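You operate a simulated robot arm through the tools that you are given. There is no shell and no other tool. Be economical: measure what you need, move in short steps, check, and stop when the job is done.

Carry out the task below with a simulated two-armed robot. There is one attempt and no reset: what you move stays moved.

Task
Gauge both teal sheets and sort them into the trays by thickness.
Fine: leave the gauge arm up.

It is judged by the outcome, as a careful person would: the job done as asked, and still so three seconds after it is handed in. It fails if anything else is knocked over, pushed out of place, dropped, spilled or broken. Flat cloth is picked up by pressing the open fingertips on it (5 to 10 N) and closing them slowly along it; thin cloth reads only 2 to 8 mm in the jaws.

Robot
Two 7-joint arms with fingered hands on one trunk, on a carriage that runs on a rail from [-2, 1142] to [2, -738] (x, y) and turns from -215 to 117 degrees about z. Base frame: it is fixed where the carriage stands at the start and does not move with it; the origin is on the floor, on the carriage's upright axis, x ahead of it, y to its left, z up. Readings come in mm, degrees, newtons and seconds.
The left shoulder is at the start at [70, 188, 1148], the right one opposite. With the tool pointing down near the work surface each hand reaches from about 100 to 800 mm from the robot's upright axis, wherever it stands, measured 20 degrees to its own side. Places, roughly: gauge plate [700, -900, 800]. Payload 4 kg a hand.
The tool frame of a hand sits at the grasp point between the pads (the TCP): z along the fingers, y along the line on which they close. The tips reach 26 mm beyond it. Largest opening 132 mm; the body of the gripper starts 73 mm behind the TCP. The gripper is a hand of 4 fingers: y runs from the thumb to the fingers, the wrist lies at [0, 0, -224] in the tool frame.
Orientation is told as [roll, pitch, yaw] about the base's x, y, z axes, in that order, counted from this pose: with the fingers straight down and closing along the base's y, the tool's x points along the base's -x, its y along +y and its z along -z.

Tools
- The arms move only by the tool nudge_tool. It takes "left_steps", "right_steps" or both (then of equal length, played together; a hand with none holds still); each is a list of rows, each a list of 6 numbers: the shift along the tool's x, y, z in units of 50 mm (1.0 is 50 mm), then the turn, a rotation vector about the tool's x, y, z in units of 6 degrees (1.0 is 6 degrees). In form: [[x, y, z, wx, wy, wz], ...]. A call has 1 to 10 rows; each row shifts and turns the commanded pose from where the row before left it, along the tool's axes as they then stand. A call with a number of a shift or a turn outside -1 to 1 is refused whole. A row lasts 0.2 s, in which the tool goes at most 50 mm and 8.6 degrees; a call with a longer step from one row to the next is refused whole. A pose out of reach is approached as far as the arm can. The call stops where the force on the tool passes 40 N (or 10 N more than at its start, if that is more) or the arm is blocked; 0.2 s more then pass. In this call time passes only in rows, and 0.2 s behind the last. It gives the time, the measured TCP pose, the force on the tool (base axes), the opening and the grip force at its end, in the units of the frame above (readings bear some noise), with the torque about the TCP (base axes, N m) and any sound that the robot's microphone picked up, and new pictures: "show" is both (left out), scene, wrist or none (wrist: the cameras of the hands that moved).
- Cameras (640 x 400 px; columns grow to the right, rows downward): "scene" is now at [131.5, -41.7, 1393.1]; the picture's right is [-0.46, -0.89, 0.00], its down [-0.38, 0.19, -0.90] and it looks along [0.81, -0.41, -0.43] (base axes); focal length 270 px, centre (320, 200). "left" rides on the left gripper at [-73, 6, -94] in its tool frame; the picture's right is [-0.08, -1.00, 0.00], its down [0.78, -0.06, -0.62] and it looks along [0.61, -0.05, 0.79] (tool axes); focal length 230 px, centre (320, 200). "right" rides on the right gripper at [73, 6, -94] in its tool frame; the picture's right is [-0.08, 1.00, 0.00], its down [-0.78, -0.06, -0.62] and it looks along [-0.61, -0.05, 0.79] (tool axes); focal length 230 px, centre (320, 200). There is no depth. A picture from a camera that has moved, and an enlarged one, comes with that camera's place and axes in the base frame and with its lens.
- lift_body(by): slides the trunk up (or, below 0, down) by that many mm; the arms and the scene camera ride with it, the base frame stays. It gives what a move gives, with no picture.
- base_move(legs): drives the robot by 1 to 6 legs, each [ahead, left, turn to the left] in mm, mm and degrees, along the robot's own axes; the way and the turn of a leg run together, so that a leg with both is an arc; at most 1500 mm and 180 degrees a leg. The arms and the cameras ride along, it lands a little off, and it stops where it bumps. It keeps to its track: a leg is cut to what the track allows. It gives what a move gives, and a new picture of the scene camera.
- finger_targets(finger1, finger2, finger3, thumb_bend, hand): sets how far each is bent, from 0 (flat) to 1 (curled in); at 0.3 the hand is open as for a grip, at 0.7 the pads meet at the TCP. One left out holds its place. A second passes; each finger stops where it meets its share of the squeeze, and holds until it gets a number again. It is the only way to open and close the hand. It gives what a move gives, with no picture; readings hold the bend of each and the force on the fingers (four entries, about 0 where the hand has none), thumb and palm.
- turn_head(pan, tilt): turns the head with the scene camera to pan (to the left, within 86 degrees either way) and tilt (down, from -29 to 69), counted from straight ahead of the robot. It gives what a move gives, and a new picture of the scene camera.
- zoom(camera, box): a new picture of the part [left, top, right, bottom] of that camera's present view, enlarged. It takes no simulated time.
- hand_in(): hands the job in; it is judged then, once.

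Go step by step. Nothing tells you exact positions but the pictures and the camera data: compare them with the known pose of the tool, close in by small moves and look again before you grip or let go. The budget is 120 turns and 260 pictures, counting those below and the enlarged ones. Unless the task says otherwise, let go and move clear before handing in, and close with one line.

The tools are called after "Call:" as name(argument=value, ...) on one line, values as JSON. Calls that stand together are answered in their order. nudge_tool: Moves the arms, as the interface text tells. Its arguments: {"type":"object","properties":{"left_steps":{"type":"array","items":{"type":"array","items":{"type":"number"}}},"right_steps":{"type":"array","items":{"type":"array","items":{"type":"number"}}},"show":{"type":"string","enum":["both","scene","wrist","none"]}},"required":[]} The other tools are called the same way: lift_body (by) slides the trunk up or down; finger_targets (finger1, finger2, finger3, thumb_bend, hand) moves the fingers one by one; base_move (legs) drives the base; turn_head (pan, tilt) turns the head that bears the scene camera; zoom (camera, box) takes an enlarged picture of a part of a camera's view; hand_in () hands the job in.

At the start:

```text
t: 0.0
left_tool_pos: [557.5, -25.6, 1188.1]
left_tool_rot: [0.0, 0.1, 0.0]
left_ft_force: [-0.3, -0.7, 0.0]
left_torque: [0.0, 0.01, 0.0]
left_finger_gap: 131.9
left_grasp_force: 0.0
left_shape: jaw
left_bend: [0.3, 0.3, 0.3, 0.3]
left_finger forces: [0.1, 0.0, 0.0, 0.0, 0.0, 0.1]
right_tool_pos: [375.4, -405.2, 1250.4]
right_tool_rot: [-0.1, -0.1, 0.0]
right_ft_force: [-0.6, -0.4, -1.1]
right_torque: [0.0, 0.01, 0.0]
right_finger_gap: 131.8
right_grasp_force: 0.1
right_shape: jaw
right_bend: [0.3, 0.3, 0.3, 0.3]
right_finger forces: [0.1, 0.1, 0.1, 0.1, 0.0, 0.0]
trunk travel left (down, up): [-625.0, 315.0]
robot x, y, heading: [-0.5, 0.3, 0.1]
head pan, tilt: [-27.1, 25.2]
```

scene: 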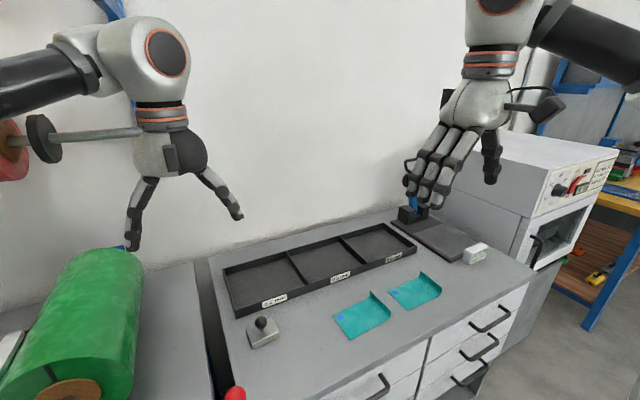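
right: 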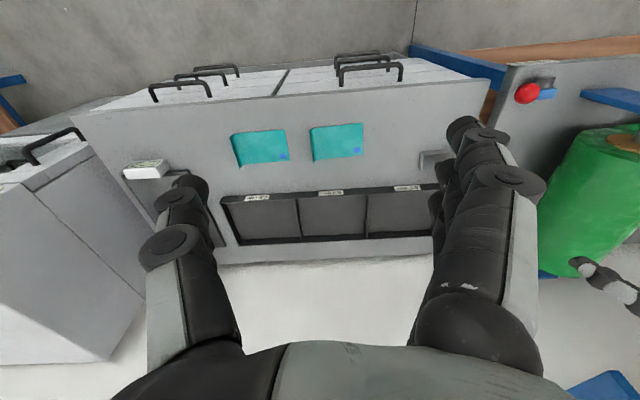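
left: 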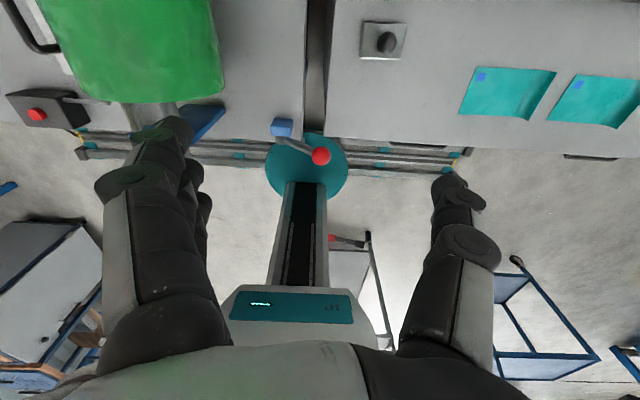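

I see a bench with a three-part tray, two teal sheets, a small knob block and a gauge at the far right end. I'll zoom in to read the labels and look at the gauge.

Call:
zoom(camera="scene", box=[220, 200, 440, 340])

Call:
zoom(camera="scene", box=[380, 170, 520, 270])

Call:
zoom(camera="right", box=[200, 100, 460, 250])

```text
2.86 times, centred on (330, 270) of scene
camera zoom: at [131.5, -41.7, 1393.1], right [-0.46, -0.89, 0.0], down [-0.38, 0.19, -0.9], along [0.81, -0.41, -0.43], focal length 773 px, centre (291, 0)
```

zoom: 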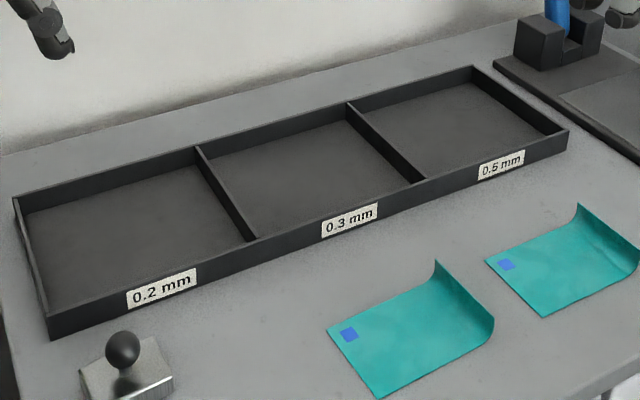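

```text
4.00 times, centred on (450, 220) of scene
camera zoom: at [131.5, -41.7, 1393.1], right [-0.46, -0.89, 0.0], down [-0.38, 0.19, -0.9], along [0.81, -0.41, -0.43], focal length 1082 px, centre (-200, 120)
```

zoom: 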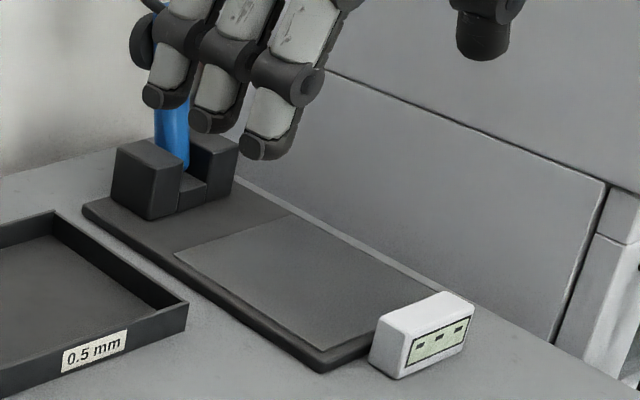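

```text
2.46 times, centred on (330, 175) of right
camera zoom: at [302.3, -400.9, 1344.0], right [0.08, 1.0, 0.0], down [0.78, -0.06, 0.62], along [0.61, -0.05, -0.79], focal length 566 px, centre (295, 262)
```

zoom: 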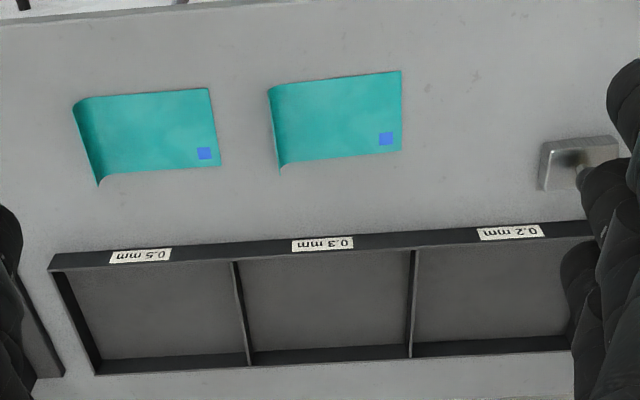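

The trays read 0.2, 0.3 and 0.5 mm. I put the sheets near (543,-380) and (546,-574) with their -y edges curled up. I'll pan the head to see the gauge and its surroundings.

Call:
turn_head(pan=-50, tilt=28)

```text
t: 0.9
left_tool_pos: [558.2, -25.0, 1189.1]
left_tool_rot: [0.0, 0.0, 0.1]
left_ft_force: [0.0, -0.5, 0.4]
left_torque: [0.02, 0.01, -0.02]
left_finger_gap: 131.7
left_grasp_force: 0.1
left_shape: jaw
left_bend: [0.3, 0.3, 0.3, 0.3]
left_finger forces: [0.0, 0.1, 0.0, 0.0, 0.0, 0.0]
right_tool_pos: [374.8, -405.6, 1249.3]
right_tool_rot: [0.0, 0.0, 0.0]
right_ft_force: [-0.4, 0.0, -0.2]
right_torque: [0.0, -0.01, -0.01]
right_finger_gap: 131.8
right_grasp_force: 0.1
right_shape: jaw
right_bend: [0.3, 0.3, 0.3, 0.3]
right_finger forces: [0.0, 0.0, 0.1, 0.0, 0.0, 0.1]
trunk travel left (down, up): [-625.0, 315.0]
robot x, y, heading: [-0.1, -2.2, 0.0]
head pan, tilt: [-50.0, 28.0]
camera scene: at [108.2, -69.6, 1388.6], right [-0.77, -0.64, 0.0], down [-0.3, 0.36, -0.88], along [0.57, -0.68, -0.47], focal length 270 px, centre (320, 200)
```

scene: 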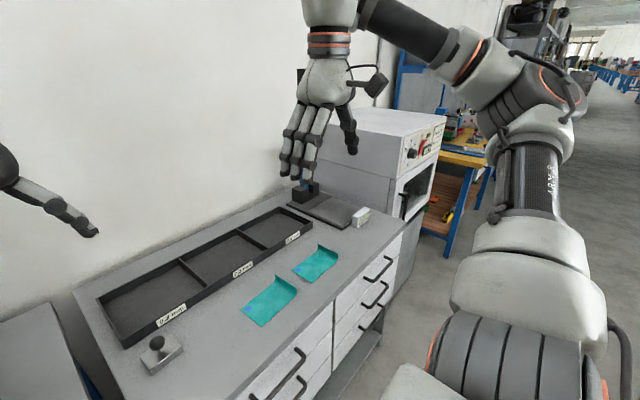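

The way along the bench looks clear and the cabinet is beyond the gauge. I'll drive 450 mm to the right.

Call:
base_move(legs=[[0, -450, 0]])

```text
t: 3.6
left_tool_pos: [558.2, -468.9, 1189.1]
left_tool_rot: [0.0, 0.0, -0.2]
left_ft_force: [-0.3, -0.1, -0.6]
left_torque: [0.01, 0.0, 0.01]
left_finger_gap: 131.8
left_grasp_force: 0.0
left_shape: jaw
left_bend: [0.3, 0.3, 0.3, 0.3]
left_finger forces: [0.1, 0.0, 0.0, 0.0, 0.0, 0.0]
right_tool_pos: [375.5, -848.6, 1250.1]
right_tool_rot: [0.0, 0.0, -0.1]
right_ft_force: [-0.7, -0.2, 0.4]
right_torque: [0.01, 0.02, -0.01]
right_finger_gap: 131.9
right_grasp_force: 0.1
right_shape: jaw
right_bend: [0.3, 0.3, 0.3, 0.3]
right_finger forces: [0.0, 0.1, 0.0, 0.0, 0.1, 0.1]
trunk travel left (down, up): [-625.0, 315.0]
robot x, y, heading: [0.2, -442.1, 0.1]
head pan, tilt: [-50.0, 28.0]
camera scene: at [108.9, -511.8, 1388.7], right [-0.77, -0.64, 0.0], down [-0.3, 0.36, -0.88], along [0.57, -0.68, -0.47], focal length 270 px, centre (320, 200)
```

scene: 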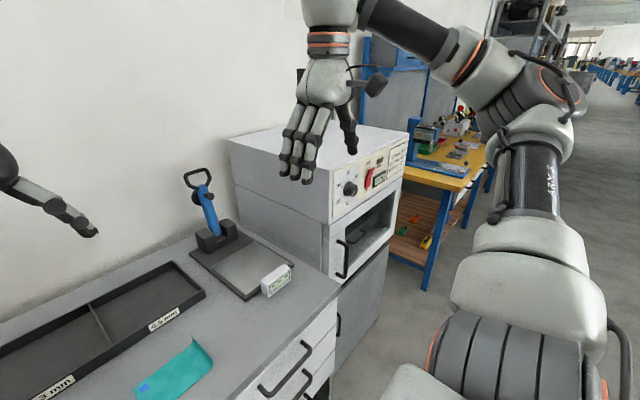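

Call:
zoom(camera="scene", box=[160, 150, 320, 310])

Call:
zoom(camera="right", box=[0, 0, 640, 400])

Call:
zoom(camera="left", box=[0, 0, 640, 400])

```text
2.50 times, centred on (240, 230) of scene
camera zoom: at [108.9, -511.8, 1388.7], right [-0.77, -0.64, 0.0], down [-0.3, 0.36, -0.88], along [0.57, -0.68, -0.47], focal length 676 px, centre (520, 125)
```

zoom: 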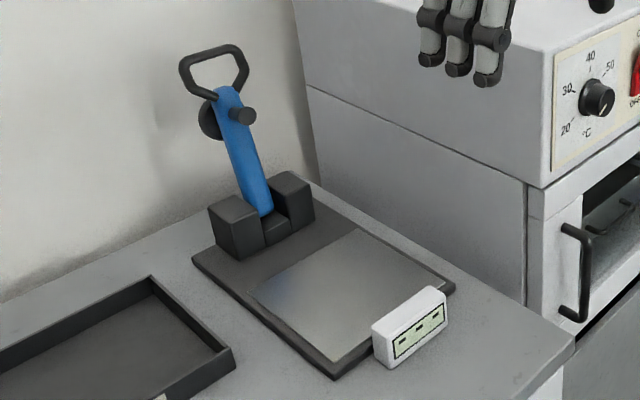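

```text
1.00 times, centred on (320, 200) of right (not enlarged: the box is as wide or as high as the picture)
camera zoom: at [302.3, -843.4, 1344.3], right [0.08, 1.0, 0.0], down [0.78, -0.06, 0.62], along [0.61, -0.05, -0.79], focal length 230 px, centre (320, 200)
```

zoom: 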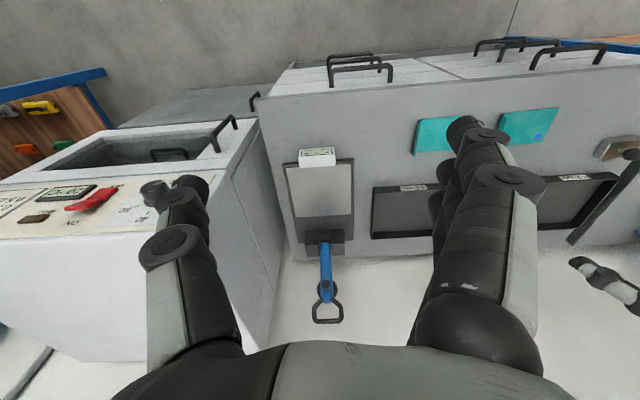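

```text
1.00 times, centred on (320, 200) of left (not enlarged: the box is as wide or as high as the picture)
camera zoom: at [632.9, -463.3, 1281.9], right [0.08, -1.0, 0.0], down [-0.78, -0.06, 0.62], along [-0.61, -0.05, -0.79], focal length 230 px, centre (320, 200)
```

zoom: 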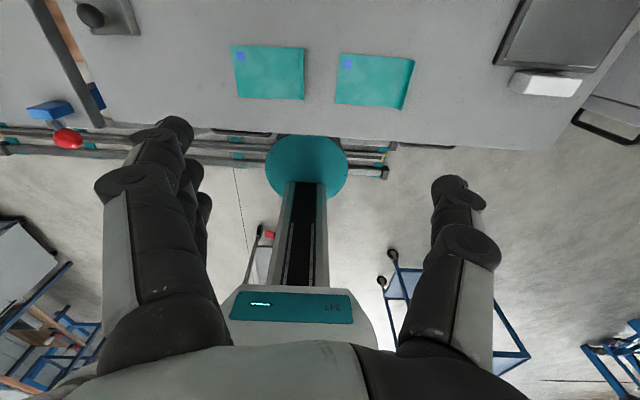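

The gauge arm is up: it is hinged at the rear, roughly (870,-880,835), with a D-handle near z 1000–1070 and the display at the front. First I'll bring the right hand over the curled edge of the nearer sheet B.

Call:
nudge_tool(right_steps=[[-0.425, 0.52, 0.6, 0, 0, 0], [-0.425, 0.52, 0.6, 0, 0, 0], [-0.425, 0.52, 0.6, 0, 0, 0], [-0.425, 0.52, 0.6, 0, 0, 0], [-0.425, 0.52, 0.6, 0, 0, 0], [-0.425, 0.52, 0.6, 0, 0, 0], [-0.425, 0.52, 0.6, 0, 0, 0], [-0.425, 0.52, 0.6, 0, 0, 0]], show="both")

```text
t: 5.4
left_tool_pos: [560.6, -468.7, 1187.9]
left_tool_rot: [-0.1, 0.1, -0.1]
left_ft_force: [0.9, -0.1, 0.0]
left_torque: [0.0, -0.02, 0.01]
left_finger_gap: 131.9
left_grasp_force: 0.0
left_shape: jaw
left_bend: [0.3, 0.3, 0.3, 0.3]
left_finger forces: [0.0, 0.0, 0.1, 0.0, 0.1, 0.0]
right_tool_pos: [548.3, -639.5, 1009.6]
right_tool_rot: [-0.1, -0.1, -0.1]
right_ft_force: [0.5, 0.8, -0.2]
right_torque: [-0.03, 0.04, 0.01]
right_finger_gap: 131.8
right_grasp_force: 0.0
right_shape: jaw
right_bend: [0.3, 0.3, 0.3, 0.3]
right_finger forces: [0.0, 0.0, 0.0, 0.0, 0.0, 0.0]
trunk travel left (down, up): [-625.0, 315.0]
robot x, y, heading: [2.7, -442.0, 0.0]
head pan, tilt: [-50.0, 28.0]
camera scene: at [110.4, -511.4, 1388.6], right [-0.77, -0.64, 0.0], down [-0.3, 0.36, -0.88], along [0.57, -0.68, -0.47], focal length 270 px, centre (320, 200)
camera right: at [475.4, -633.5, 1103.4], right [0.08, 1.0, 0.0], down [0.79, -0.06, 0.62], along [0.61, -0.05, -0.79], focal length 230 px, centre (320, 200)
```

scene: 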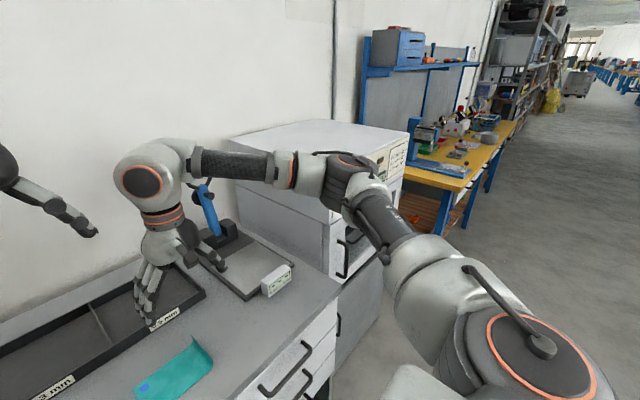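
right: 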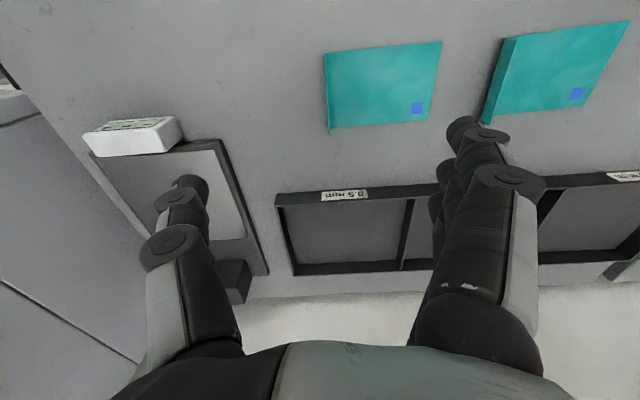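

Triangulating the blue mark puts the bench top at about z 803. Sheet B spans roughly x 503–586 and y -630 to -505, with its curl at y≈-630. I'll lower to z≈900 and aim the head at it.

Call:
nudge_tool(right_steps=[[0, 0.05, 0.8, 0, 0, 0], [0, 0.05, 0.8, 0, 0, 0], [0, 0, 0.5, 0, 0, 0]], show="wrist")

Call:
turn_head(pan=-18, tilt=45)

```text
t: 6.2
left_tool_pos: [559.2, -470.4, 1187.3]
left_tool_rot: [-0.1, 0.0, -0.1]
left_ft_force: [-0.5, -0.6, 0.5]
left_torque: [-0.01, 0.01, 0.02]
left_finger_gap: 131.8
left_grasp_force: 0.0
left_shape: jaw
left_bend: [0.3, 0.3, 0.3, 0.3]
left_finger forces: [0.0, 0.0, 0.1, 0.1, 0.0, 0.0]
right_tool_pos: [544.5, -635.1, 905.7]
right_tool_rot: [-0.1, -0.1, -0.2]
right_ft_force: [-0.1, 0.1, -0.7]
right_torque: [0.0, 0.0, 0.0]
right_finger_gap: 132.1
right_grasp_force: 0.1
right_shape: jaw
right_bend: [0.3, 0.3, 0.3, 0.3]
right_finger forces: [0.1, 0.1, 0.0, 0.0, 0.1, 0.0]
trunk travel left (down, up): [-625.0, 315.0]
robot x, y, heading: [0.4, -441.4, -0.1]
head pan, tilt: [-50.0, 28.0]
camera right: at [471.8, -631.1, 999.4], right [0.08, 1.0, 0.0], down [0.78, -0.06, 0.62], along [0.62, -0.05, -0.79], focal length 230 px, centre (320, 200)
```

right: 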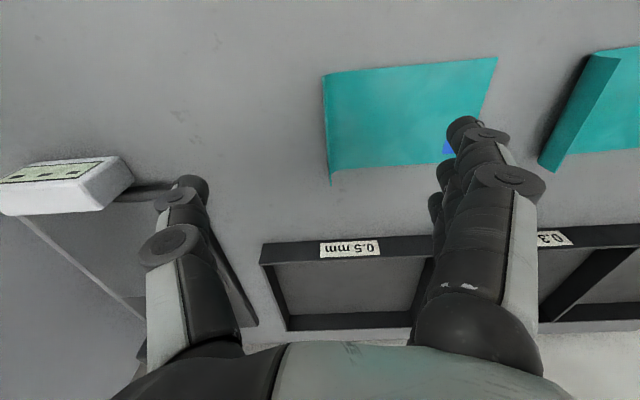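

```text
t: 7.1
left_tool_pos: [558.2, -469.6, 1188.2]
left_tool_rot: [-0.1, -0.1, -0.1]
left_ft_force: [0.4, -0.1, -0.3]
left_torque: [-0.05, 0.04, 0.01]
left_finger_gap: 131.6
left_grasp_force: 0.0
left_shape: jaw
left_bend: [0.3, 0.3, 0.3, 0.3]
left_finger forces: [0.0, 0.0, 0.0, 0.1, 0.1, 0.1]
right_tool_pos: [544.3, -635.0, 906.0]
right_tool_rot: [-0.1, 0.0, 0.0]
right_ft_force: [0.2, 0.1, -0.4]
right_torque: [0.01, -0.02, 0.01]
right_finger_gap: 131.7
right_grasp_force: 0.1
right_shape: jaw
right_bend: [0.3, 0.3, 0.3, 0.3]
right_finger forces: [0.1, 0.1, 0.1, 0.0, 0.0, 0.0]
trunk travel left (down, up): [-625.0, 315.0]
robot x, y, heading: [-1.0, -442.5, -0.2]
head pan, tilt: [-18.0, 45.0]
camera scene: at [127.7, -467.9, 1362.9], right [-0.31, -0.95, 0.0], down [-0.67, 0.22, -0.71], along [0.67, -0.22, -0.71], focal length 270 px, centre (320, 200)
```

scene: 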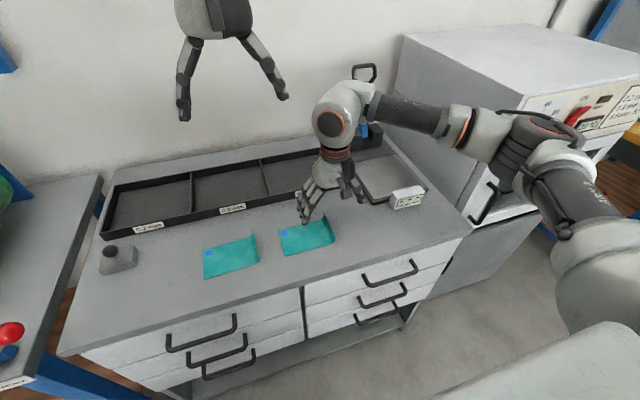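

Call:
zoom(camera="scene", box=[260, 160, 380, 270])

Call:
zoom(camera="right", box=[280, 40, 520, 210])

```text
3.64 times, centred on (320, 215) of scene
camera zoom: at [127.7, -467.9, 1362.9], right [-0.31, -0.95, 0.0], down [-0.67, 0.22, -0.71], along [0.67, -0.22, -0.71], focal length 983 px, centre (320, 146)
```

zoom: 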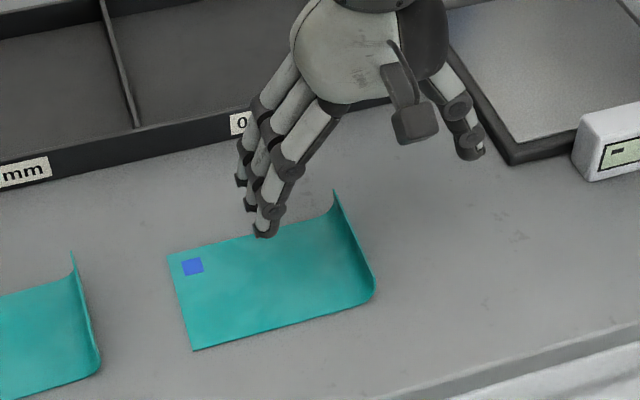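

```text
2.35 times, centred on (400, 125) of right
camera zoom: at [471.8, -630.8, 999.9], right [0.08, 1.0, 0.0], down [0.78, -0.06, 0.62], along [0.61, -0.05, -0.79], focal length 541 px, centre (132, 376)
```

zoom: 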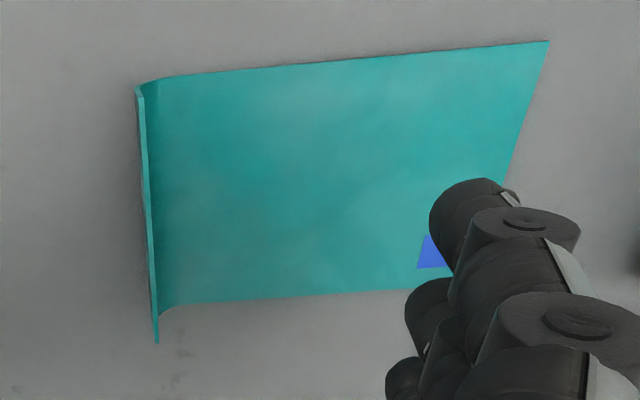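

The curl stands about 20 mm tall, its top edge at y≈-631, z≈822, x 504–594. I'll lower straight over it with the open hand to TCP z≈836.

Call:
nudge_tool(right_steps=[[-0.08, 0.08, 0.6, 0, 0, 0], [0, 0, 0.5, 0, 0, 0], [0, 0, 0.3, 0, 0, 0]], show="both")

```text
t: 7.9
left_tool_pos: [559.4, -469.2, 1189.0]
left_tool_rot: [0.1, 0.0, -0.1]
left_ft_force: [0.6, -0.9, -0.1]
left_torque: [0.0, 0.03, -0.01]
left_finger_gap: 131.7
left_grasp_force: 0.0
left_shape: jaw
left_bend: [0.3, 0.3, 0.3, 0.3]
left_finger forces: [0.1, 0.1, 0.0, 0.0, 0.0, 0.0]
right_tool_pos: [550.1, -633.2, 834.8]
right_tool_rot: [-0.2, -0.1, -0.1]
right_ft_force: [0.5, 0.4, 0.1]
right_torque: [0.0, 0.02, -0.03]
right_finger_gap: 132.2
right_grasp_force: 0.1
right_shape: jaw
right_bend: [0.3, 0.3, 0.3, 0.3]
right_finger forces: [0.1, 0.0, 0.0, 0.0, 0.0, 0.0]
trunk travel left (down, up): [-625.0, 315.0]
robot x, y, heading: [-2.5, -440.3, 0.1]
head pan, tilt: [-18.0, 45.0]
camera scene: at [127.9, -467.8, 1362.9], right [-0.31, -0.95, 0.0], down [-0.67, 0.22, -0.71], along [0.67, -0.22, -0.71], focal length 270 px, centre (320, 200)
camera right: at [477.3, -628.0, 929.0], right [0.08, 1.0, 0.0], down [0.78, -0.06, 0.62], along [0.61, -0.05, -0.79], focal length 230 px, centre (320, 200)
```

scene: 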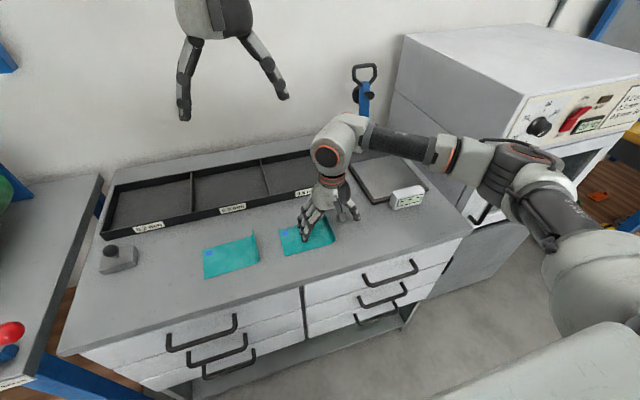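
right: 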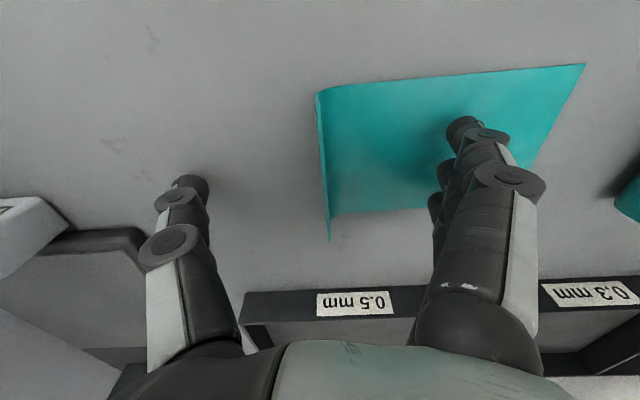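

The curl sits between thumb and fingers, with no contact yet. I'll close partway and look.

Call:
finger_targets(hand="right", finger1=0.58, finger2=0.58, finger3=0.58, thumb_bend=0.6)

Call:
zoom(camera="right", box=[200, 50, 520, 250])

```text
t: 8.9
left_tool_pos: [558.6, -470.3, 1188.3]
left_tool_rot: [0.0, 0.0, -0.1]
left_ft_force: [-1.3, 0.8, -0.6]
left_torque: [0.01, -0.01, -0.01]
left_finger_gap: 131.9
left_grasp_force: 0.0
left_shape: jaw
left_bend: [0.3, 0.3, 0.3, 0.3]
left_finger forces: [0.1, 0.0, 0.0, 0.0, 0.0, 0.1]
right_tool_pos: [548.3, -632.1, 835.8]
right_tool_rot: [-0.1, 0.0, -0.2]
right_ft_force: [1.1, 0.6, 3.8]
right_torque: [0.16, 0.03, 0.0]
right_finger_gap: 44.9
right_grasp_force: 2.1
right_shape: fingers
right_bend: [0.57, 0.57, 0.57, 0.6]
right_finger forces: [1.7, 1.2, 0.7, 0.1, 0.0, 0.1]
trunk travel left (down, up): [-625.0, 315.0]
robot x, y, heading: [-0.4, -441.9, -0.2]
head pan, tilt: [-18.0, 45.0]
```

```text
2.00 times, centred on (360, 150) of right
camera zoom: at [477.0, -627.7, 929.5], right [0.08, 1.0, 0.0], down [0.78, -0.06, 0.62], along [0.62, -0.05, -0.79], focal length 460 px, centre (240, 300)
```

zoom: 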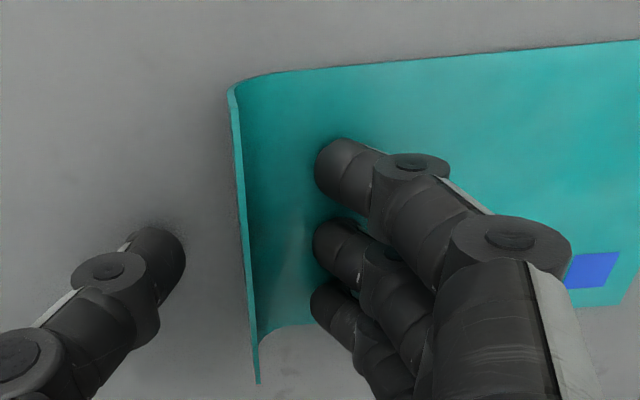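

The fingers press lightly on the sheet (about 4 N). I'll raise 3 mm and finish closing around the curl.

Call:
nudge_tool(right_steps=[[0, 0, -0.06, 0, 0, 0]], show="none")

Call:
finger_targets(hand="right", finger1=0.72, finger2=0.72, finger3=0.72, thumb_bend=0.72)

Call:
zoom(camera="right", box=[200, 50, 520, 250])

```text
t: 9.3
left_tool_pos: [558.8, -468.5, 1189.4]
left_tool_rot: [0.1, 0.0, -0.2]
left_ft_force: [-0.5, -0.3, -0.2]
left_torque: [0.0, 0.0, 0.02]
left_finger_gap: 131.6
left_grasp_force: 0.1
left_shape: jaw
left_bend: [0.3, 0.3, 0.3, 0.3]
left_finger forces: [0.0, 0.0, 0.0, 0.1, 0.0, 0.0]
right_tool_pos: [550.7, -633.7, 838.0]
right_tool_rot: [-0.1, 0.1, -0.1]
right_ft_force: [0.7, 0.3, 0.5]
right_torque: [-0.01, -0.02, 0.01]
right_finger_gap: 44.3
right_grasp_force: 0.1
right_shape: fingers
right_bend: [0.57, 0.57, 0.57, 0.6]
right_finger forces: [0.1, 0.1, 0.0, 0.1, 0.0, 0.1]
trunk travel left (down, up): [-625.0, 315.0]
robot x, y, heading: [1.9, -442.1, -0.1]
head pan, tilt: [-18.0, 45.0]
```

```text
t: 10.3
left_tool_pos: [558.1, -469.7, 1188.9]
left_tool_rot: [0.0, 0.0, -0.1]
left_ft_force: [-0.9, -0.4, -0.3]
left_torque: [0.02, 0.02, -0.02]
left_finger_gap: 131.6
left_grasp_force: 0.0
left_shape: jaw
left_bend: [0.3, 0.3, 0.3, 0.3]
left_finger forces: [0.0, 0.0, 0.0, 0.1, 0.0, 0.0]
right_tool_pos: [550.6, -631.9, 838.1]
right_tool_rot: [-0.1, 0.0, -0.1]
right_ft_force: [0.0, 0.5, -0.4]
right_torque: [-0.01, 0.03, -0.04]
right_finger_gap: 14.4
right_grasp_force: 4.7
right_shape: fingers
right_bend: [0.71, 0.71, 0.71, 0.71]
right_finger forces: [1.6, 1.5, 1.7, 0.0, 4.9, 0.0]
trunk travel left (down, up): [-625.0, 315.0]
robot x, y, heading: [1.6, -438.8, -0.3]
head pan, tilt: [-18.0, 45.0]
```

```text
2.00 times, centred on (360, 150) of right
camera zoom: at [477.3, -628.2, 932.0], right [0.08, 1.0, 0.0], down [0.78, -0.06, 0.62], along [0.61, -0.05, -0.79], focal length 460 px, centre (240, 300)
```

zoom: 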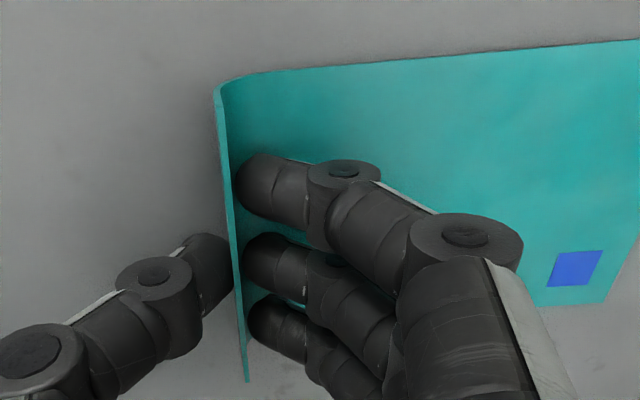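

The curl is pinched (4.7 N). I'll tighten a little more and then lift slowly.

Call:
finger_targets(hand="right", finger1=0.8, finger2=0.8, finger3=0.8, thumb_bend=0.78)

Call:
nudge_tool(right_steps=[[0, 0, -0.2, 0, 0, 0], [0, 0, -0.4, 0, 0, 0], [0, 0, -0.4, 0, 0, 0]], show="both")

```text
t: 11.3
left_tool_pos: [560.2, -469.8, 1188.2]
left_tool_rot: [0.1, 0.0, -0.1]
left_ft_force: [0.5, -0.3, 1.3]
left_torque: [-0.01, -0.03, 0.01]
left_finger_gap: 131.9
left_grasp_force: 0.1
left_shape: jaw
left_bend: [0.3, 0.3, 0.3, 0.3]
left_finger forces: [0.1, 0.1, 0.0, 0.0, 0.0, 0.0]
right_tool_pos: [549.4, -632.1, 837.4]
right_tool_rot: [0.0, 0.0, 0.0]
right_ft_force: [-0.5, 0.1, -0.9]
right_torque: [-0.04, -0.01, 0.02]
right_finger_gap: 13.0
right_grasp_force: 18.8
right_shape: fingers
right_bend: [0.74, 0.74, 0.74, 0.73]
right_finger forces: [6.2, 6.2, 6.3, 0.1, 18.8, 0.1]
trunk travel left (down, up): [-625.0, 315.0]
robot x, y, heading: [1.8, -442.8, -0.3]
head pan, tilt: [-18.0, 45.0]
```

```text
t: 12.1
left_tool_pos: [559.4, -470.0, 1189.2]
left_tool_rot: [0.0, -0.1, -0.1]
left_ft_force: [0.3, -0.6, 0.3]
left_torque: [0.05, 0.03, -0.01]
left_finger_gap: 132.2
left_grasp_force: 0.0
left_shape: jaw
left_bend: [0.3, 0.3, 0.3, 0.3]
left_finger forces: [0.0, 0.0, 0.1, 0.0, 0.0, 0.0]
right_tool_pos: [549.5, -632.9, 888.0]
right_tool_rot: [-0.1, 0.0, -0.1]
right_ft_force: [0.3, 0.1, -1.0]
right_torque: [-0.02, -0.02, 0.02]
right_finger_gap: 12.9
right_grasp_force: 18.8
right_shape: fingers
right_bend: [0.74, 0.74, 0.74, 0.73]
right_finger forces: [6.2, 6.2, 6.3, 0.0, 18.6, 0.0]
trunk travel left (down, up): [-625.0, 315.0]
robot x, y, heading: [-3.1, -444.2, -0.2]
head pan, tilt: [-18.0, 45.0]
camera scene: at [127.5, -467.7, 1362.8], right [-0.31, -0.95, 0.0], down [-0.67, 0.22, -0.71], along [0.67, -0.22, -0.71], focal length 270 px, centre (320, 200)
camera right: at [476.4, -628.2, 982.3], right [0.08, 1.0, 0.0], down [0.78, -0.06, 0.62], along [0.62, -0.05, -0.79], focal length 230 px, centre (320, 200)
```

scene: 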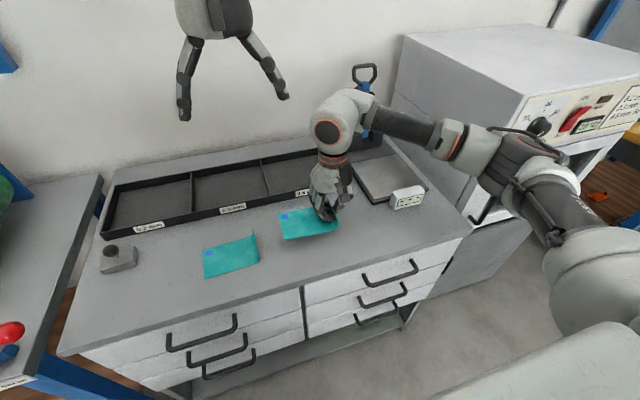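
right: 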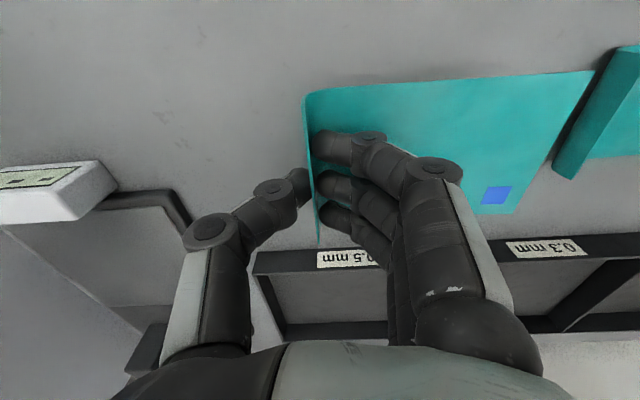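

Sheet B is held and turns out to be stiff, staying flat behind the grip. The elbow could hit the oven if I simply drove right, so I'll lift, turn the robot left about 30° and shift a little. That way the right arm reaches the gauge with its elbow clear.

Call:
nudge_tool(right_steps=[[0, 0, -0.8, 0, 0, 0], [0, 0, -0.8, 0, 0, 0], [0, 0, -0.8, 0, 0, 0]], show="none")

Call:
base_move(legs=[[0, -60, 0], [0, 0, 30]])

Call:
turn_head(pan=-78, tilt=33)

```text
t: 12.9
left_tool_pos: [559.1, -468.8, 1188.1]
left_tool_rot: [0.1, 0.0, -0.1]
left_ft_force: [0.8, 0.3, -0.6]
left_torque: [0.01, -0.02, 0.0]
left_finger_gap: 131.7
left_grasp_force: 0.1
left_shape: jaw
left_bend: [0.3, 0.3, 0.3, 0.3]
left_finger forces: [0.1, 0.0, 0.0, 0.0, 0.1, 0.1]
right_tool_pos: [548.7, -630.5, 1008.6]
right_tool_rot: [-0.1, 0.0, -0.1]
right_ft_force: [0.2, -0.4, 0.6]
right_torque: [0.01, 0.0, -0.01]
right_finger_gap: 13.0
right_grasp_force: 18.3
right_shape: fingers
right_bend: [0.74, 0.74, 0.74, 0.73]
right_finger forces: [6.2, 6.1, 6.2, 0.1, 18.5, 0.0]
trunk travel left (down, up): [-625.0, 315.0]
robot x, y, heading: [0.2, -444.6, -0.3]
head pan, tilt: [-18.0, 45.0]
```

```text
t: 15.4
left_tool_pos: [497.2, -244.5, 1187.9]
left_tool_rot: [0.0, -0.1, 29.9]
left_ft_force: [0.0, -0.7, 0.0]
left_torque: [0.03, 0.02, 0.02]
left_finger_gap: 131.8
left_grasp_force: 0.2
left_shape: jaw
left_bend: [0.3, 0.3, 0.3, 0.3]
left_finger forces: [0.1, 0.0, 0.0, 0.0, 0.0, 0.0]
right_tool_pos: [569.2, -390.9, 1008.0]
right_tool_rot: [0.0, 0.0, 29.9]
right_ft_force: [0.0, 0.8, -0.4]
right_torque: [-0.05, 0.0, 0.02]
right_finger_gap: 13.2
right_grasp_force: 18.7
right_shape: fingers
right_bend: [0.74, 0.74, 0.74, 0.73]
right_finger forces: [6.2, 6.1, 6.2, 0.0, 18.5, 0.0]
trunk travel left (down, up): [-625.0, 315.0]
robot x, y, heading: [1.8, -501.3, 29.7]
head pan, tilt: [-18.0, 45.0]
camera scene: at [123.5, -459.2, 1362.8], right [0.21, -0.98, 0.0], down [-0.69, -0.15, -0.71], along [0.69, 0.15, -0.71], focal length 270 px, centre (320, 200)
```

scene: 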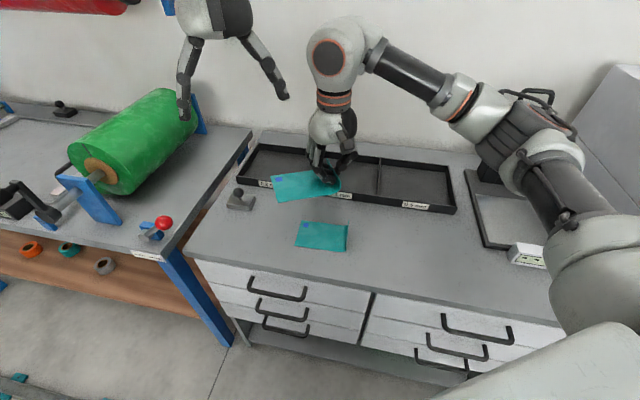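

```text
t: 16.7
left_tool_pos: [497.6, -245.6, 1188.2]
left_tool_rot: [-0.1, 0.1, 29.9]
left_ft_force: [-0.3, -0.5, -0.1]
left_torque: [0.0, 0.01, -0.02]
left_finger_gap: 131.8
left_grasp_force: 0.0
left_shape: jaw
left_bend: [0.3, 0.3, 0.3, 0.3]
left_finger forces: [0.1, 0.1, 0.1, 0.0, 0.1, 0.1]
right_tool_pos: [570.3, -390.3, 1007.9]
right_tool_rot: [-0.2, 0.0, 29.9]
right_ft_force: [0.0, -0.2, -0.4]
right_torque: [0.01, 0.02, 0.0]
right_finger_gap: 13.2
right_grasp_force: 18.1
right_shape: fingers
right_bend: [0.74, 0.74, 0.74, 0.73]
right_finger forces: [6.2, 6.2, 6.3, 0.1, 18.4, 0.1]
trunk travel left (down, up): [-625.0, 315.0]
robot x, y, heading: [1.5, -503.5, 30.0]
head pan, tilt: [-78.0, 33.0]
camera scene: at [103.5, -542.3, 1380.7], right [-0.74, -0.67, 0.0], down [-0.36, 0.41, -0.84], along [0.56, -0.62, -0.54], focal length 270 px, centre (320, 200)
```

scene: 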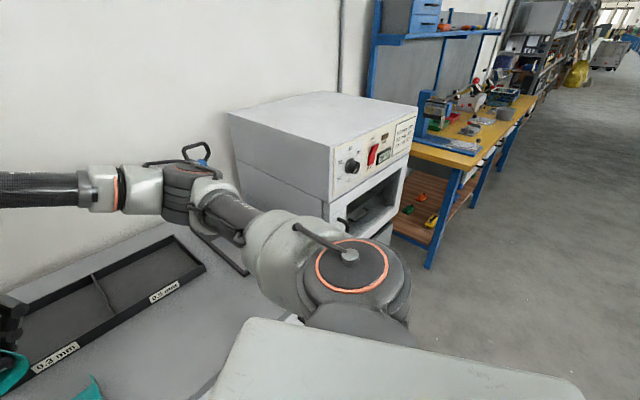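

Next I square the tool up (yaw back to 0), then carry the sheet toward the gauge at height.

Call:
nudge_tool(right_steps=[[0, 0, 0, 0, 0, 1], [0, 0, 0, 0, 0, 1], [0, 0, 0, 0, 0, 1], [0, 0, 0, 0, 0, 1], [0, 0, 0, 0, 0, 1], [-0.23, -0.9, 0, 0, 0, 0], [-0.23, -0.9, 0, 0, 0, 0], [-0.23, -0.9, 0, 0, 0, 0], [-0.23, -0.9, 0, 0, 0, 0], [-0.23, -0.9, 0, 0, 0, 0]], show="scene")

```text
t: 18.9
left_tool_pos: [496.8, -247.6, 1189.3]
left_tool_rot: [0.1, -0.1, 29.9]
left_ft_force: [-0.4, -0.8, 0.3]
left_torque: [0.01, -0.03, 0.02]
left_finger_gap: 131.9
left_grasp_force: 0.0
left_shape: jaw
left_bend: [0.3, 0.3, 0.3, 0.3]
left_finger forces: [0.0, 0.0, 0.0, 0.0, 0.0, 0.1]
right_tool_pos: [625.2, -617.4, 1009.6]
right_tool_rot: [0.0, -0.2, 0.1]
right_ft_force: [0.2, 0.1, -0.5]
right_torque: [0.0, 0.01, -0.01]
right_finger_gap: 12.9
right_grasp_force: 18.5
right_shape: fingers
right_bend: [0.74, 0.74, 0.74, 0.73]
right_finger forces: [6.2, 5.9, 6.2, 0.0, 18.4, 0.0]
trunk travel left (down, up): [-625.0, 315.0]
robot x, y, heading: [6.1, -493.9, 29.8]
head pan, tilt: [-78.0, 33.0]
camera scene: at [102.9, -544.2, 1380.8], right [-0.74, -0.67, 0.0], down [-0.36, 0.41, -0.84], along [0.56, -0.62, -0.55], focal length 270 px, centre (320, 200)
```

scene: 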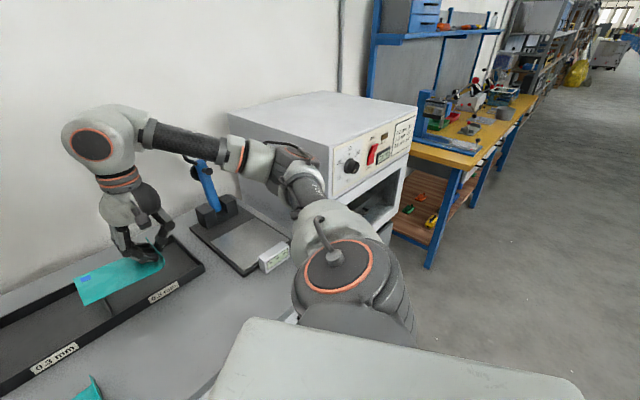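

Clear so far, and the oven front is at x≈485 with its top at 1122. I'll continue to above the plate.

Call:
nudge_tool(right_steps=[[-0.22, -0.85, 0, 0, 0, 0], [-0.22, -0.85, 0, 0, 0, 0], [-0.22, -0.85, 0, 0, 0, 0], [-0.22, -0.85, 0, 0, 0, 0], [-0.22, -0.85, 0, 0, 0, 0], [-0.2, -0.85, 0, 0, 0, 0]], show="both")

```text
t: 20.3
left_tool_pos: [497.6, -246.4, 1189.3]
left_tool_rot: [-0.1, -0.2, 29.9]
left_ft_force: [-0.2, 0.0, 0.5]
left_torque: [0.02, -0.05, -0.02]
left_finger_gap: 131.8
left_grasp_force: 0.1
left_shape: jaw
left_bend: [0.3, 0.3, 0.3, 0.3]
left_finger forces: [0.0, 0.0, 0.0, 0.1, 0.0, 0.0]
right_tool_pos: [689.8, -870.7, 1009.3]
right_tool_rot: [0.1, -0.1, 0.0]
right_ft_force: [-0.6, -0.7, 0.0]
right_torque: [0.01, 0.02, 0.03]
right_finger_gap: 13.0
right_grasp_force: 18.2
right_shape: fingers
right_bend: [0.75, 0.75, 0.75, 0.72]
right_finger forces: [6.0, 5.9, 6.1, 0.1, 18.1, 0.1]
trunk travel left (down, up): [-625.0, 315.0]
robot x, y, heading: [1.0, -499.1, 30.1]
head pan, tilt: [-78.0, 33.0]
camera scene: at [102.9, -543.5, 1380.8], right [-0.74, -0.67, 0.0], down [-0.36, 0.41, -0.84], along [0.56, -0.62, -0.55], focal length 270 px, centre (320, 200)
camera right: at [618.1, -865.0, 1103.1], right [0.08, 1.0, 0.0], down [0.78, -0.06, 0.62], along [0.62, -0.05, -0.79], focal length 230 px, centre (320, 200)
```

scene: 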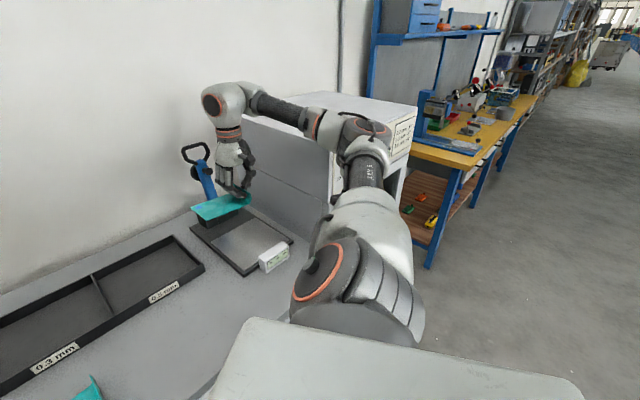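
right: 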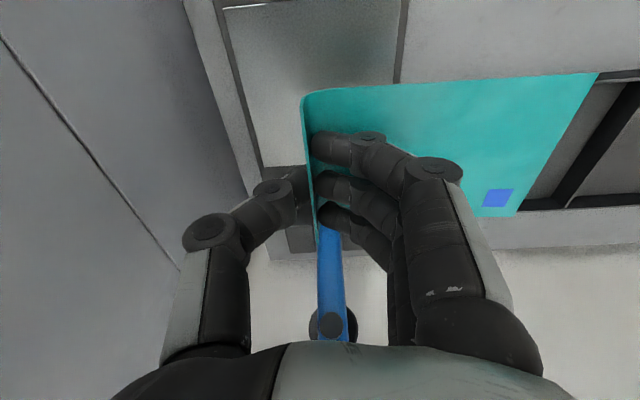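

Plate centre is about (691,-871) and the arm line y≈-870. I'll aim the TCP for (695,-910) so the foot lands mid-sheet, clear of both curl and label, and lower to z≈875.

Call:
nudge_tool(right_steps=[[-0.1, -0.4, 0.5, 0, 0, 0], [0, -0.4, 0.7, 0, 0, 0], [0, 0, 0.7, 0, 0, 0], [0, 0, 0.7, 0, 0, 0]], show="both")

```text
t: 21.3
left_tool_pos: [498.0, -246.0, 1187.8]
left_tool_rot: [0.0, 0.0, 29.9]
left_ft_force: [0.4, 0.6, 0.6]
left_torque: [0.04, 0.05, 0.02]
left_finger_gap: 131.8
left_grasp_force: 0.0
left_shape: jaw
left_bend: [0.3, 0.3, 0.3, 0.3]
left_finger forces: [0.1, 0.1, 0.0, 0.1, 0.0, 0.0]
right_tool_pos: [695.2, -911.4, 878.8]
right_tool_rot: [0.0, 0.1, -0.1]
right_ft_force: [0.4, -0.6, -0.2]
right_torque: [0.0, -0.01, 0.05]
right_finger_gap: 12.8
right_grasp_force: 17.4
right_shape: fingers
right_bend: [0.75, 0.75, 0.75, 0.72]
right_finger forces: [5.9, 5.7, 5.9, 0.1, 17.7, 0.0]
trunk travel left (down, up): [-625.0, 315.0]
robot x, y, heading: [0.3, -502.3, 29.9]
head pan, tilt: [-78.0, 33.0]
camera scene: at [104.0, -543.1, 1380.7], right [-0.74, -0.67, 0.0], down [-0.36, 0.41, -0.84], along [0.56, -0.62, -0.55], focal length 270 px, centre (320, 200)
camera right: at [622.8, -906.0, 972.5], right [0.08, 1.0, 0.0], down [0.78, -0.06, 0.62], along [0.62, -0.05, -0.79], focal length 230 px, centre (320, 200)
```

scene: 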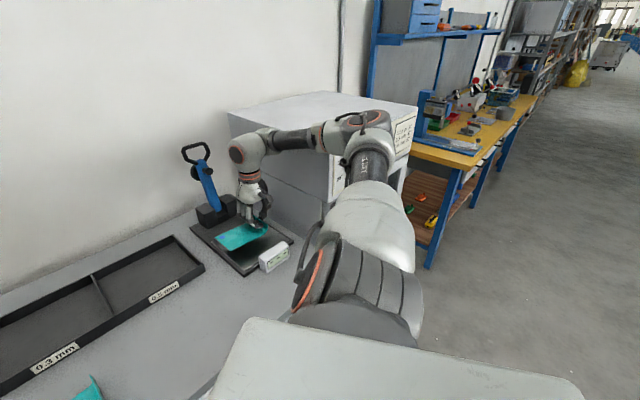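
right: 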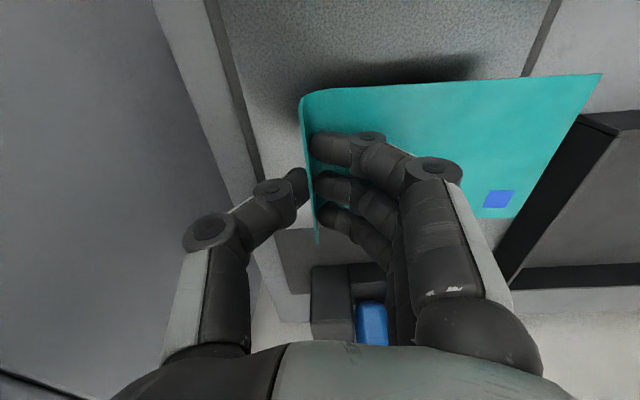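

Everything is clear. I'll lower in small steps until the sheet meets the plate.

Call:
nudge_tool(right_steps=[[0, 0, 0.2, 0, 0, 0], [0, 0, 0.15, 0, 0, 0], [0, 0, 0.08, 0, 0, 0], [0, 0, 0.08, 0, 0, 0]], show="wrist")

Call:
zoom(camera="scene", box=[170, 130, 310, 290])

```text
t: 22.3
left_tool_pos: [498.4, -245.5, 1188.5]
left_tool_rot: [0.0, 0.0, 29.8]
left_ft_force: [-0.7, 0.2, -0.4]
left_torque: [-0.04, 0.02, 0.02]
left_finger_gap: 131.6
left_grasp_force: 0.0
left_shape: jaw
left_bend: [0.3, 0.3, 0.3, 0.3]
left_finger forces: [0.0, 0.0, 0.0, 0.0, 0.1, 0.0]
right_tool_pos: [697.3, -909.9, 854.6]
right_tool_rot: [-0.1, 0.0, -0.2]
right_ft_force: [0.3, 0.1, -0.9]
right_torque: [-0.03, -0.02, 0.0]
right_finger_gap: 12.8
right_grasp_force: 17.7
right_shape: fingers
right_bend: [0.75, 0.75, 0.75, 0.72]
right_finger forces: [5.9, 5.7, 6.0, 0.0, 17.7, 0.0]
trunk travel left (down, up): [-625.0, 315.0]
robot x, y, heading: [1.2, -501.3, 30.1]
head pan, tilt: [-78.0, 33.0]
camera right: at [623.9, -905.3, 947.7], right [0.08, 1.0, 0.0], down [0.78, -0.06, 0.62], along [0.62, -0.05, -0.79], focal length 230 px, centre (320, 200)
```

right: 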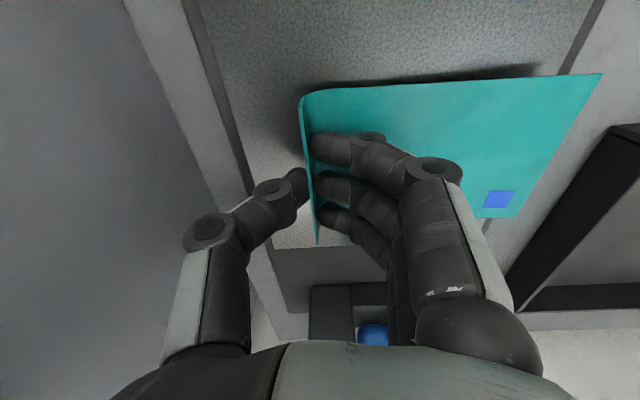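

```text
2.50 times, centred on (240, 210) of scene
camera zoom: at [103.7, -542.6, 1380.7], right [-0.74, -0.67, 0.0], down [-0.36, 0.41, -0.84], along [0.56, -0.62, -0.54], focal length 676 px, centre (520, 175)
```

zoom: 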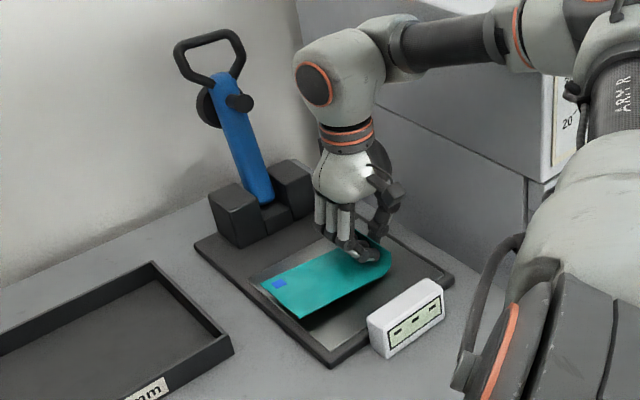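

The sheet is still a little above the plate, by its shadow. I'll keep lowering gently.

Call:
nudge_tool(right_steps=[[0, 0, 0.08, 0, 0, 0], [0, 0, 0.06, 0, 0, 0], [0, 0, 0.06, 0, 0, 0]], show="wrist")

```text
t: 23.1
left_tool_pos: [497.2, -244.9, 1188.4]
left_tool_rot: [0.1, 0.0, 29.8]
left_ft_force: [0.5, 0.2, -0.1]
left_torque: [0.0, -0.01, 0.0]
left_finger_gap: 131.9
left_grasp_force: 0.0
left_shape: jaw
left_bend: [0.3, 0.3, 0.3, 0.3]
left_finger forces: [0.0, 0.0, 0.0, 0.0, 0.0, 0.0]
right_tool_pos: [695.8, -909.7, 843.8]
right_tool_rot: [-0.2, -0.1, -0.1]
right_ft_force: [-0.6, -2.0, 6.9]
right_torque: [0.06, 0.01, 0.01]
right_finger_gap: 13.1
right_grasp_force: 19.1
right_shape: fingers
right_bend: [0.76, 0.76, 0.76, 0.71]
right_finger forces: [6.9, 6.9, 6.7, 0.1, 17.5, 0.0]
trunk travel left (down, up): [-625.0, 315.0]
robot x, y, heading: [2.3, -502.1, 29.9]
head pan, tilt: [-78.0, 33.0]
camera right: at [623.7, -905.1, 938.8], right [0.08, 1.0, 0.0], down [0.78, -0.06, 0.62], along [0.62, -0.05, -0.79], focal length 230 px, centre (320, 200)
```

right: 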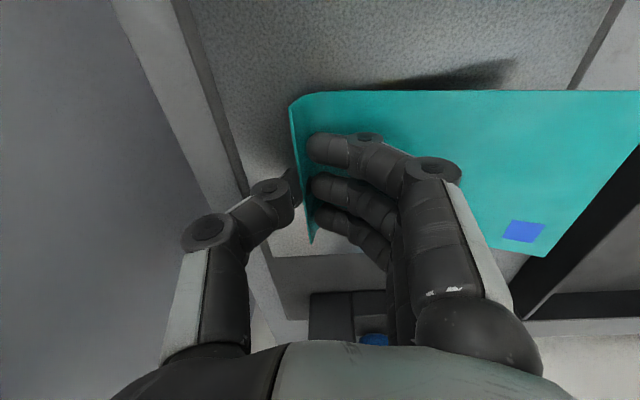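

The fold is touching the plate (7 N). I'll ease up 3 mm and open the hand partway to let the sheet settle.

Call:
nudge_tool(right_steps=[[0, 0, -0.06, 0, 0, 0]], show="none")

Call:
finger_targets(hand="right", finger1=0.66, finger2=0.66, finger3=0.66, thumb_bend=0.6)

Call:
zoom(camera="right", box=[160, 50, 640, 350])

```text
t: 23.5
left_tool_pos: [497.2, -245.3, 1188.2]
left_tool_rot: [-0.1, -0.1, 29.9]
left_ft_force: [-0.1, 0.2, -0.6]
left_torque: [-0.02, -0.02, -0.01]
left_finger_gap: 131.8
left_grasp_force: 0.1
left_shape: jaw
left_bend: [0.3, 0.3, 0.3, 0.3]
left_finger forces: [0.1, 0.1, 0.1, 0.0, 0.0, 0.0]
right_tool_pos: [696.5, -910.3, 844.9]
right_tool_rot: [-0.1, 0.1, 0.0]
right_ft_force: [-0.2, 0.3, 0.5]
right_torque: [-0.04, -0.04, -0.01]
right_finger_gap: 13.1
right_grasp_force: 15.6
right_shape: fingers
right_bend: [0.76, 0.76, 0.76, 0.71]
right_finger forces: [4.9, 5.0, 5.3, 0.0, 14.7, 0.0]
trunk travel left (down, up): [-625.0, 315.0]
robot x, y, heading: [-0.2, -500.2, 29.9]
head pan, tilt: [-78.0, 33.0]
```

```text
t: 24.5
left_tool_pos: [495.8, -243.2, 1188.5]
left_tool_rot: [-0.1, -0.1, 30.0]
left_ft_force: [0.6, -1.2, 0.1]
left_torque: [0.01, -0.02, 0.02]
left_finger_gap: 131.8
left_grasp_force: 0.1
left_shape: jaw
left_bend: [0.3, 0.3, 0.3, 0.3]
left_finger forces: [0.0, 0.0, 0.0, 0.0, 0.0, 0.0]
right_tool_pos: [695.5, -909.5, 849.3]
right_tool_rot: [-0.1, -0.2, -0.1]
right_ft_force: [3.3, 0.3, 16.7]
right_torque: [-0.26, -0.08, 0.05]
right_finger_gap: 28.3
right_grasp_force: 8.1
right_shape: fingers
right_bend: [0.67, 0.67, 0.67, 0.61]
right_finger forces: [2.0, 1.8, 1.4, 0.1, 11.6, 0.0]
trunk travel left (down, up): [-625.0, 315.0]
robot x, y, heading: [3.5, -501.6, 29.8]
head pan, tilt: [-78.0, 33.0]
```

```text
1.33 times, centred on (400, 200) of right
camera zoom: at [623.4, -904.7, 942.4], right [0.08, 1.0, 0.0], down [0.78, -0.06, 0.62], along [0.62, -0.05, -0.78], focal length 307 px, centre (213, 200)
```

zoom: 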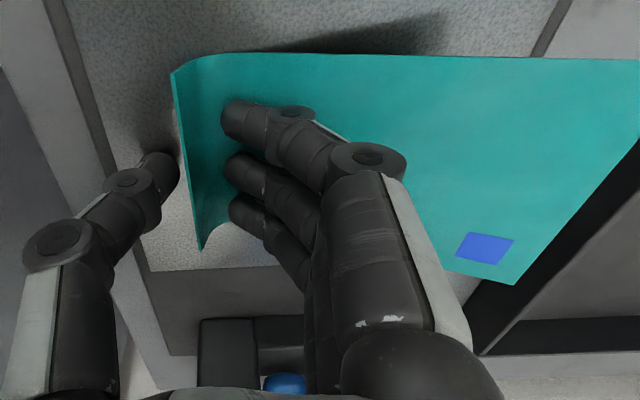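

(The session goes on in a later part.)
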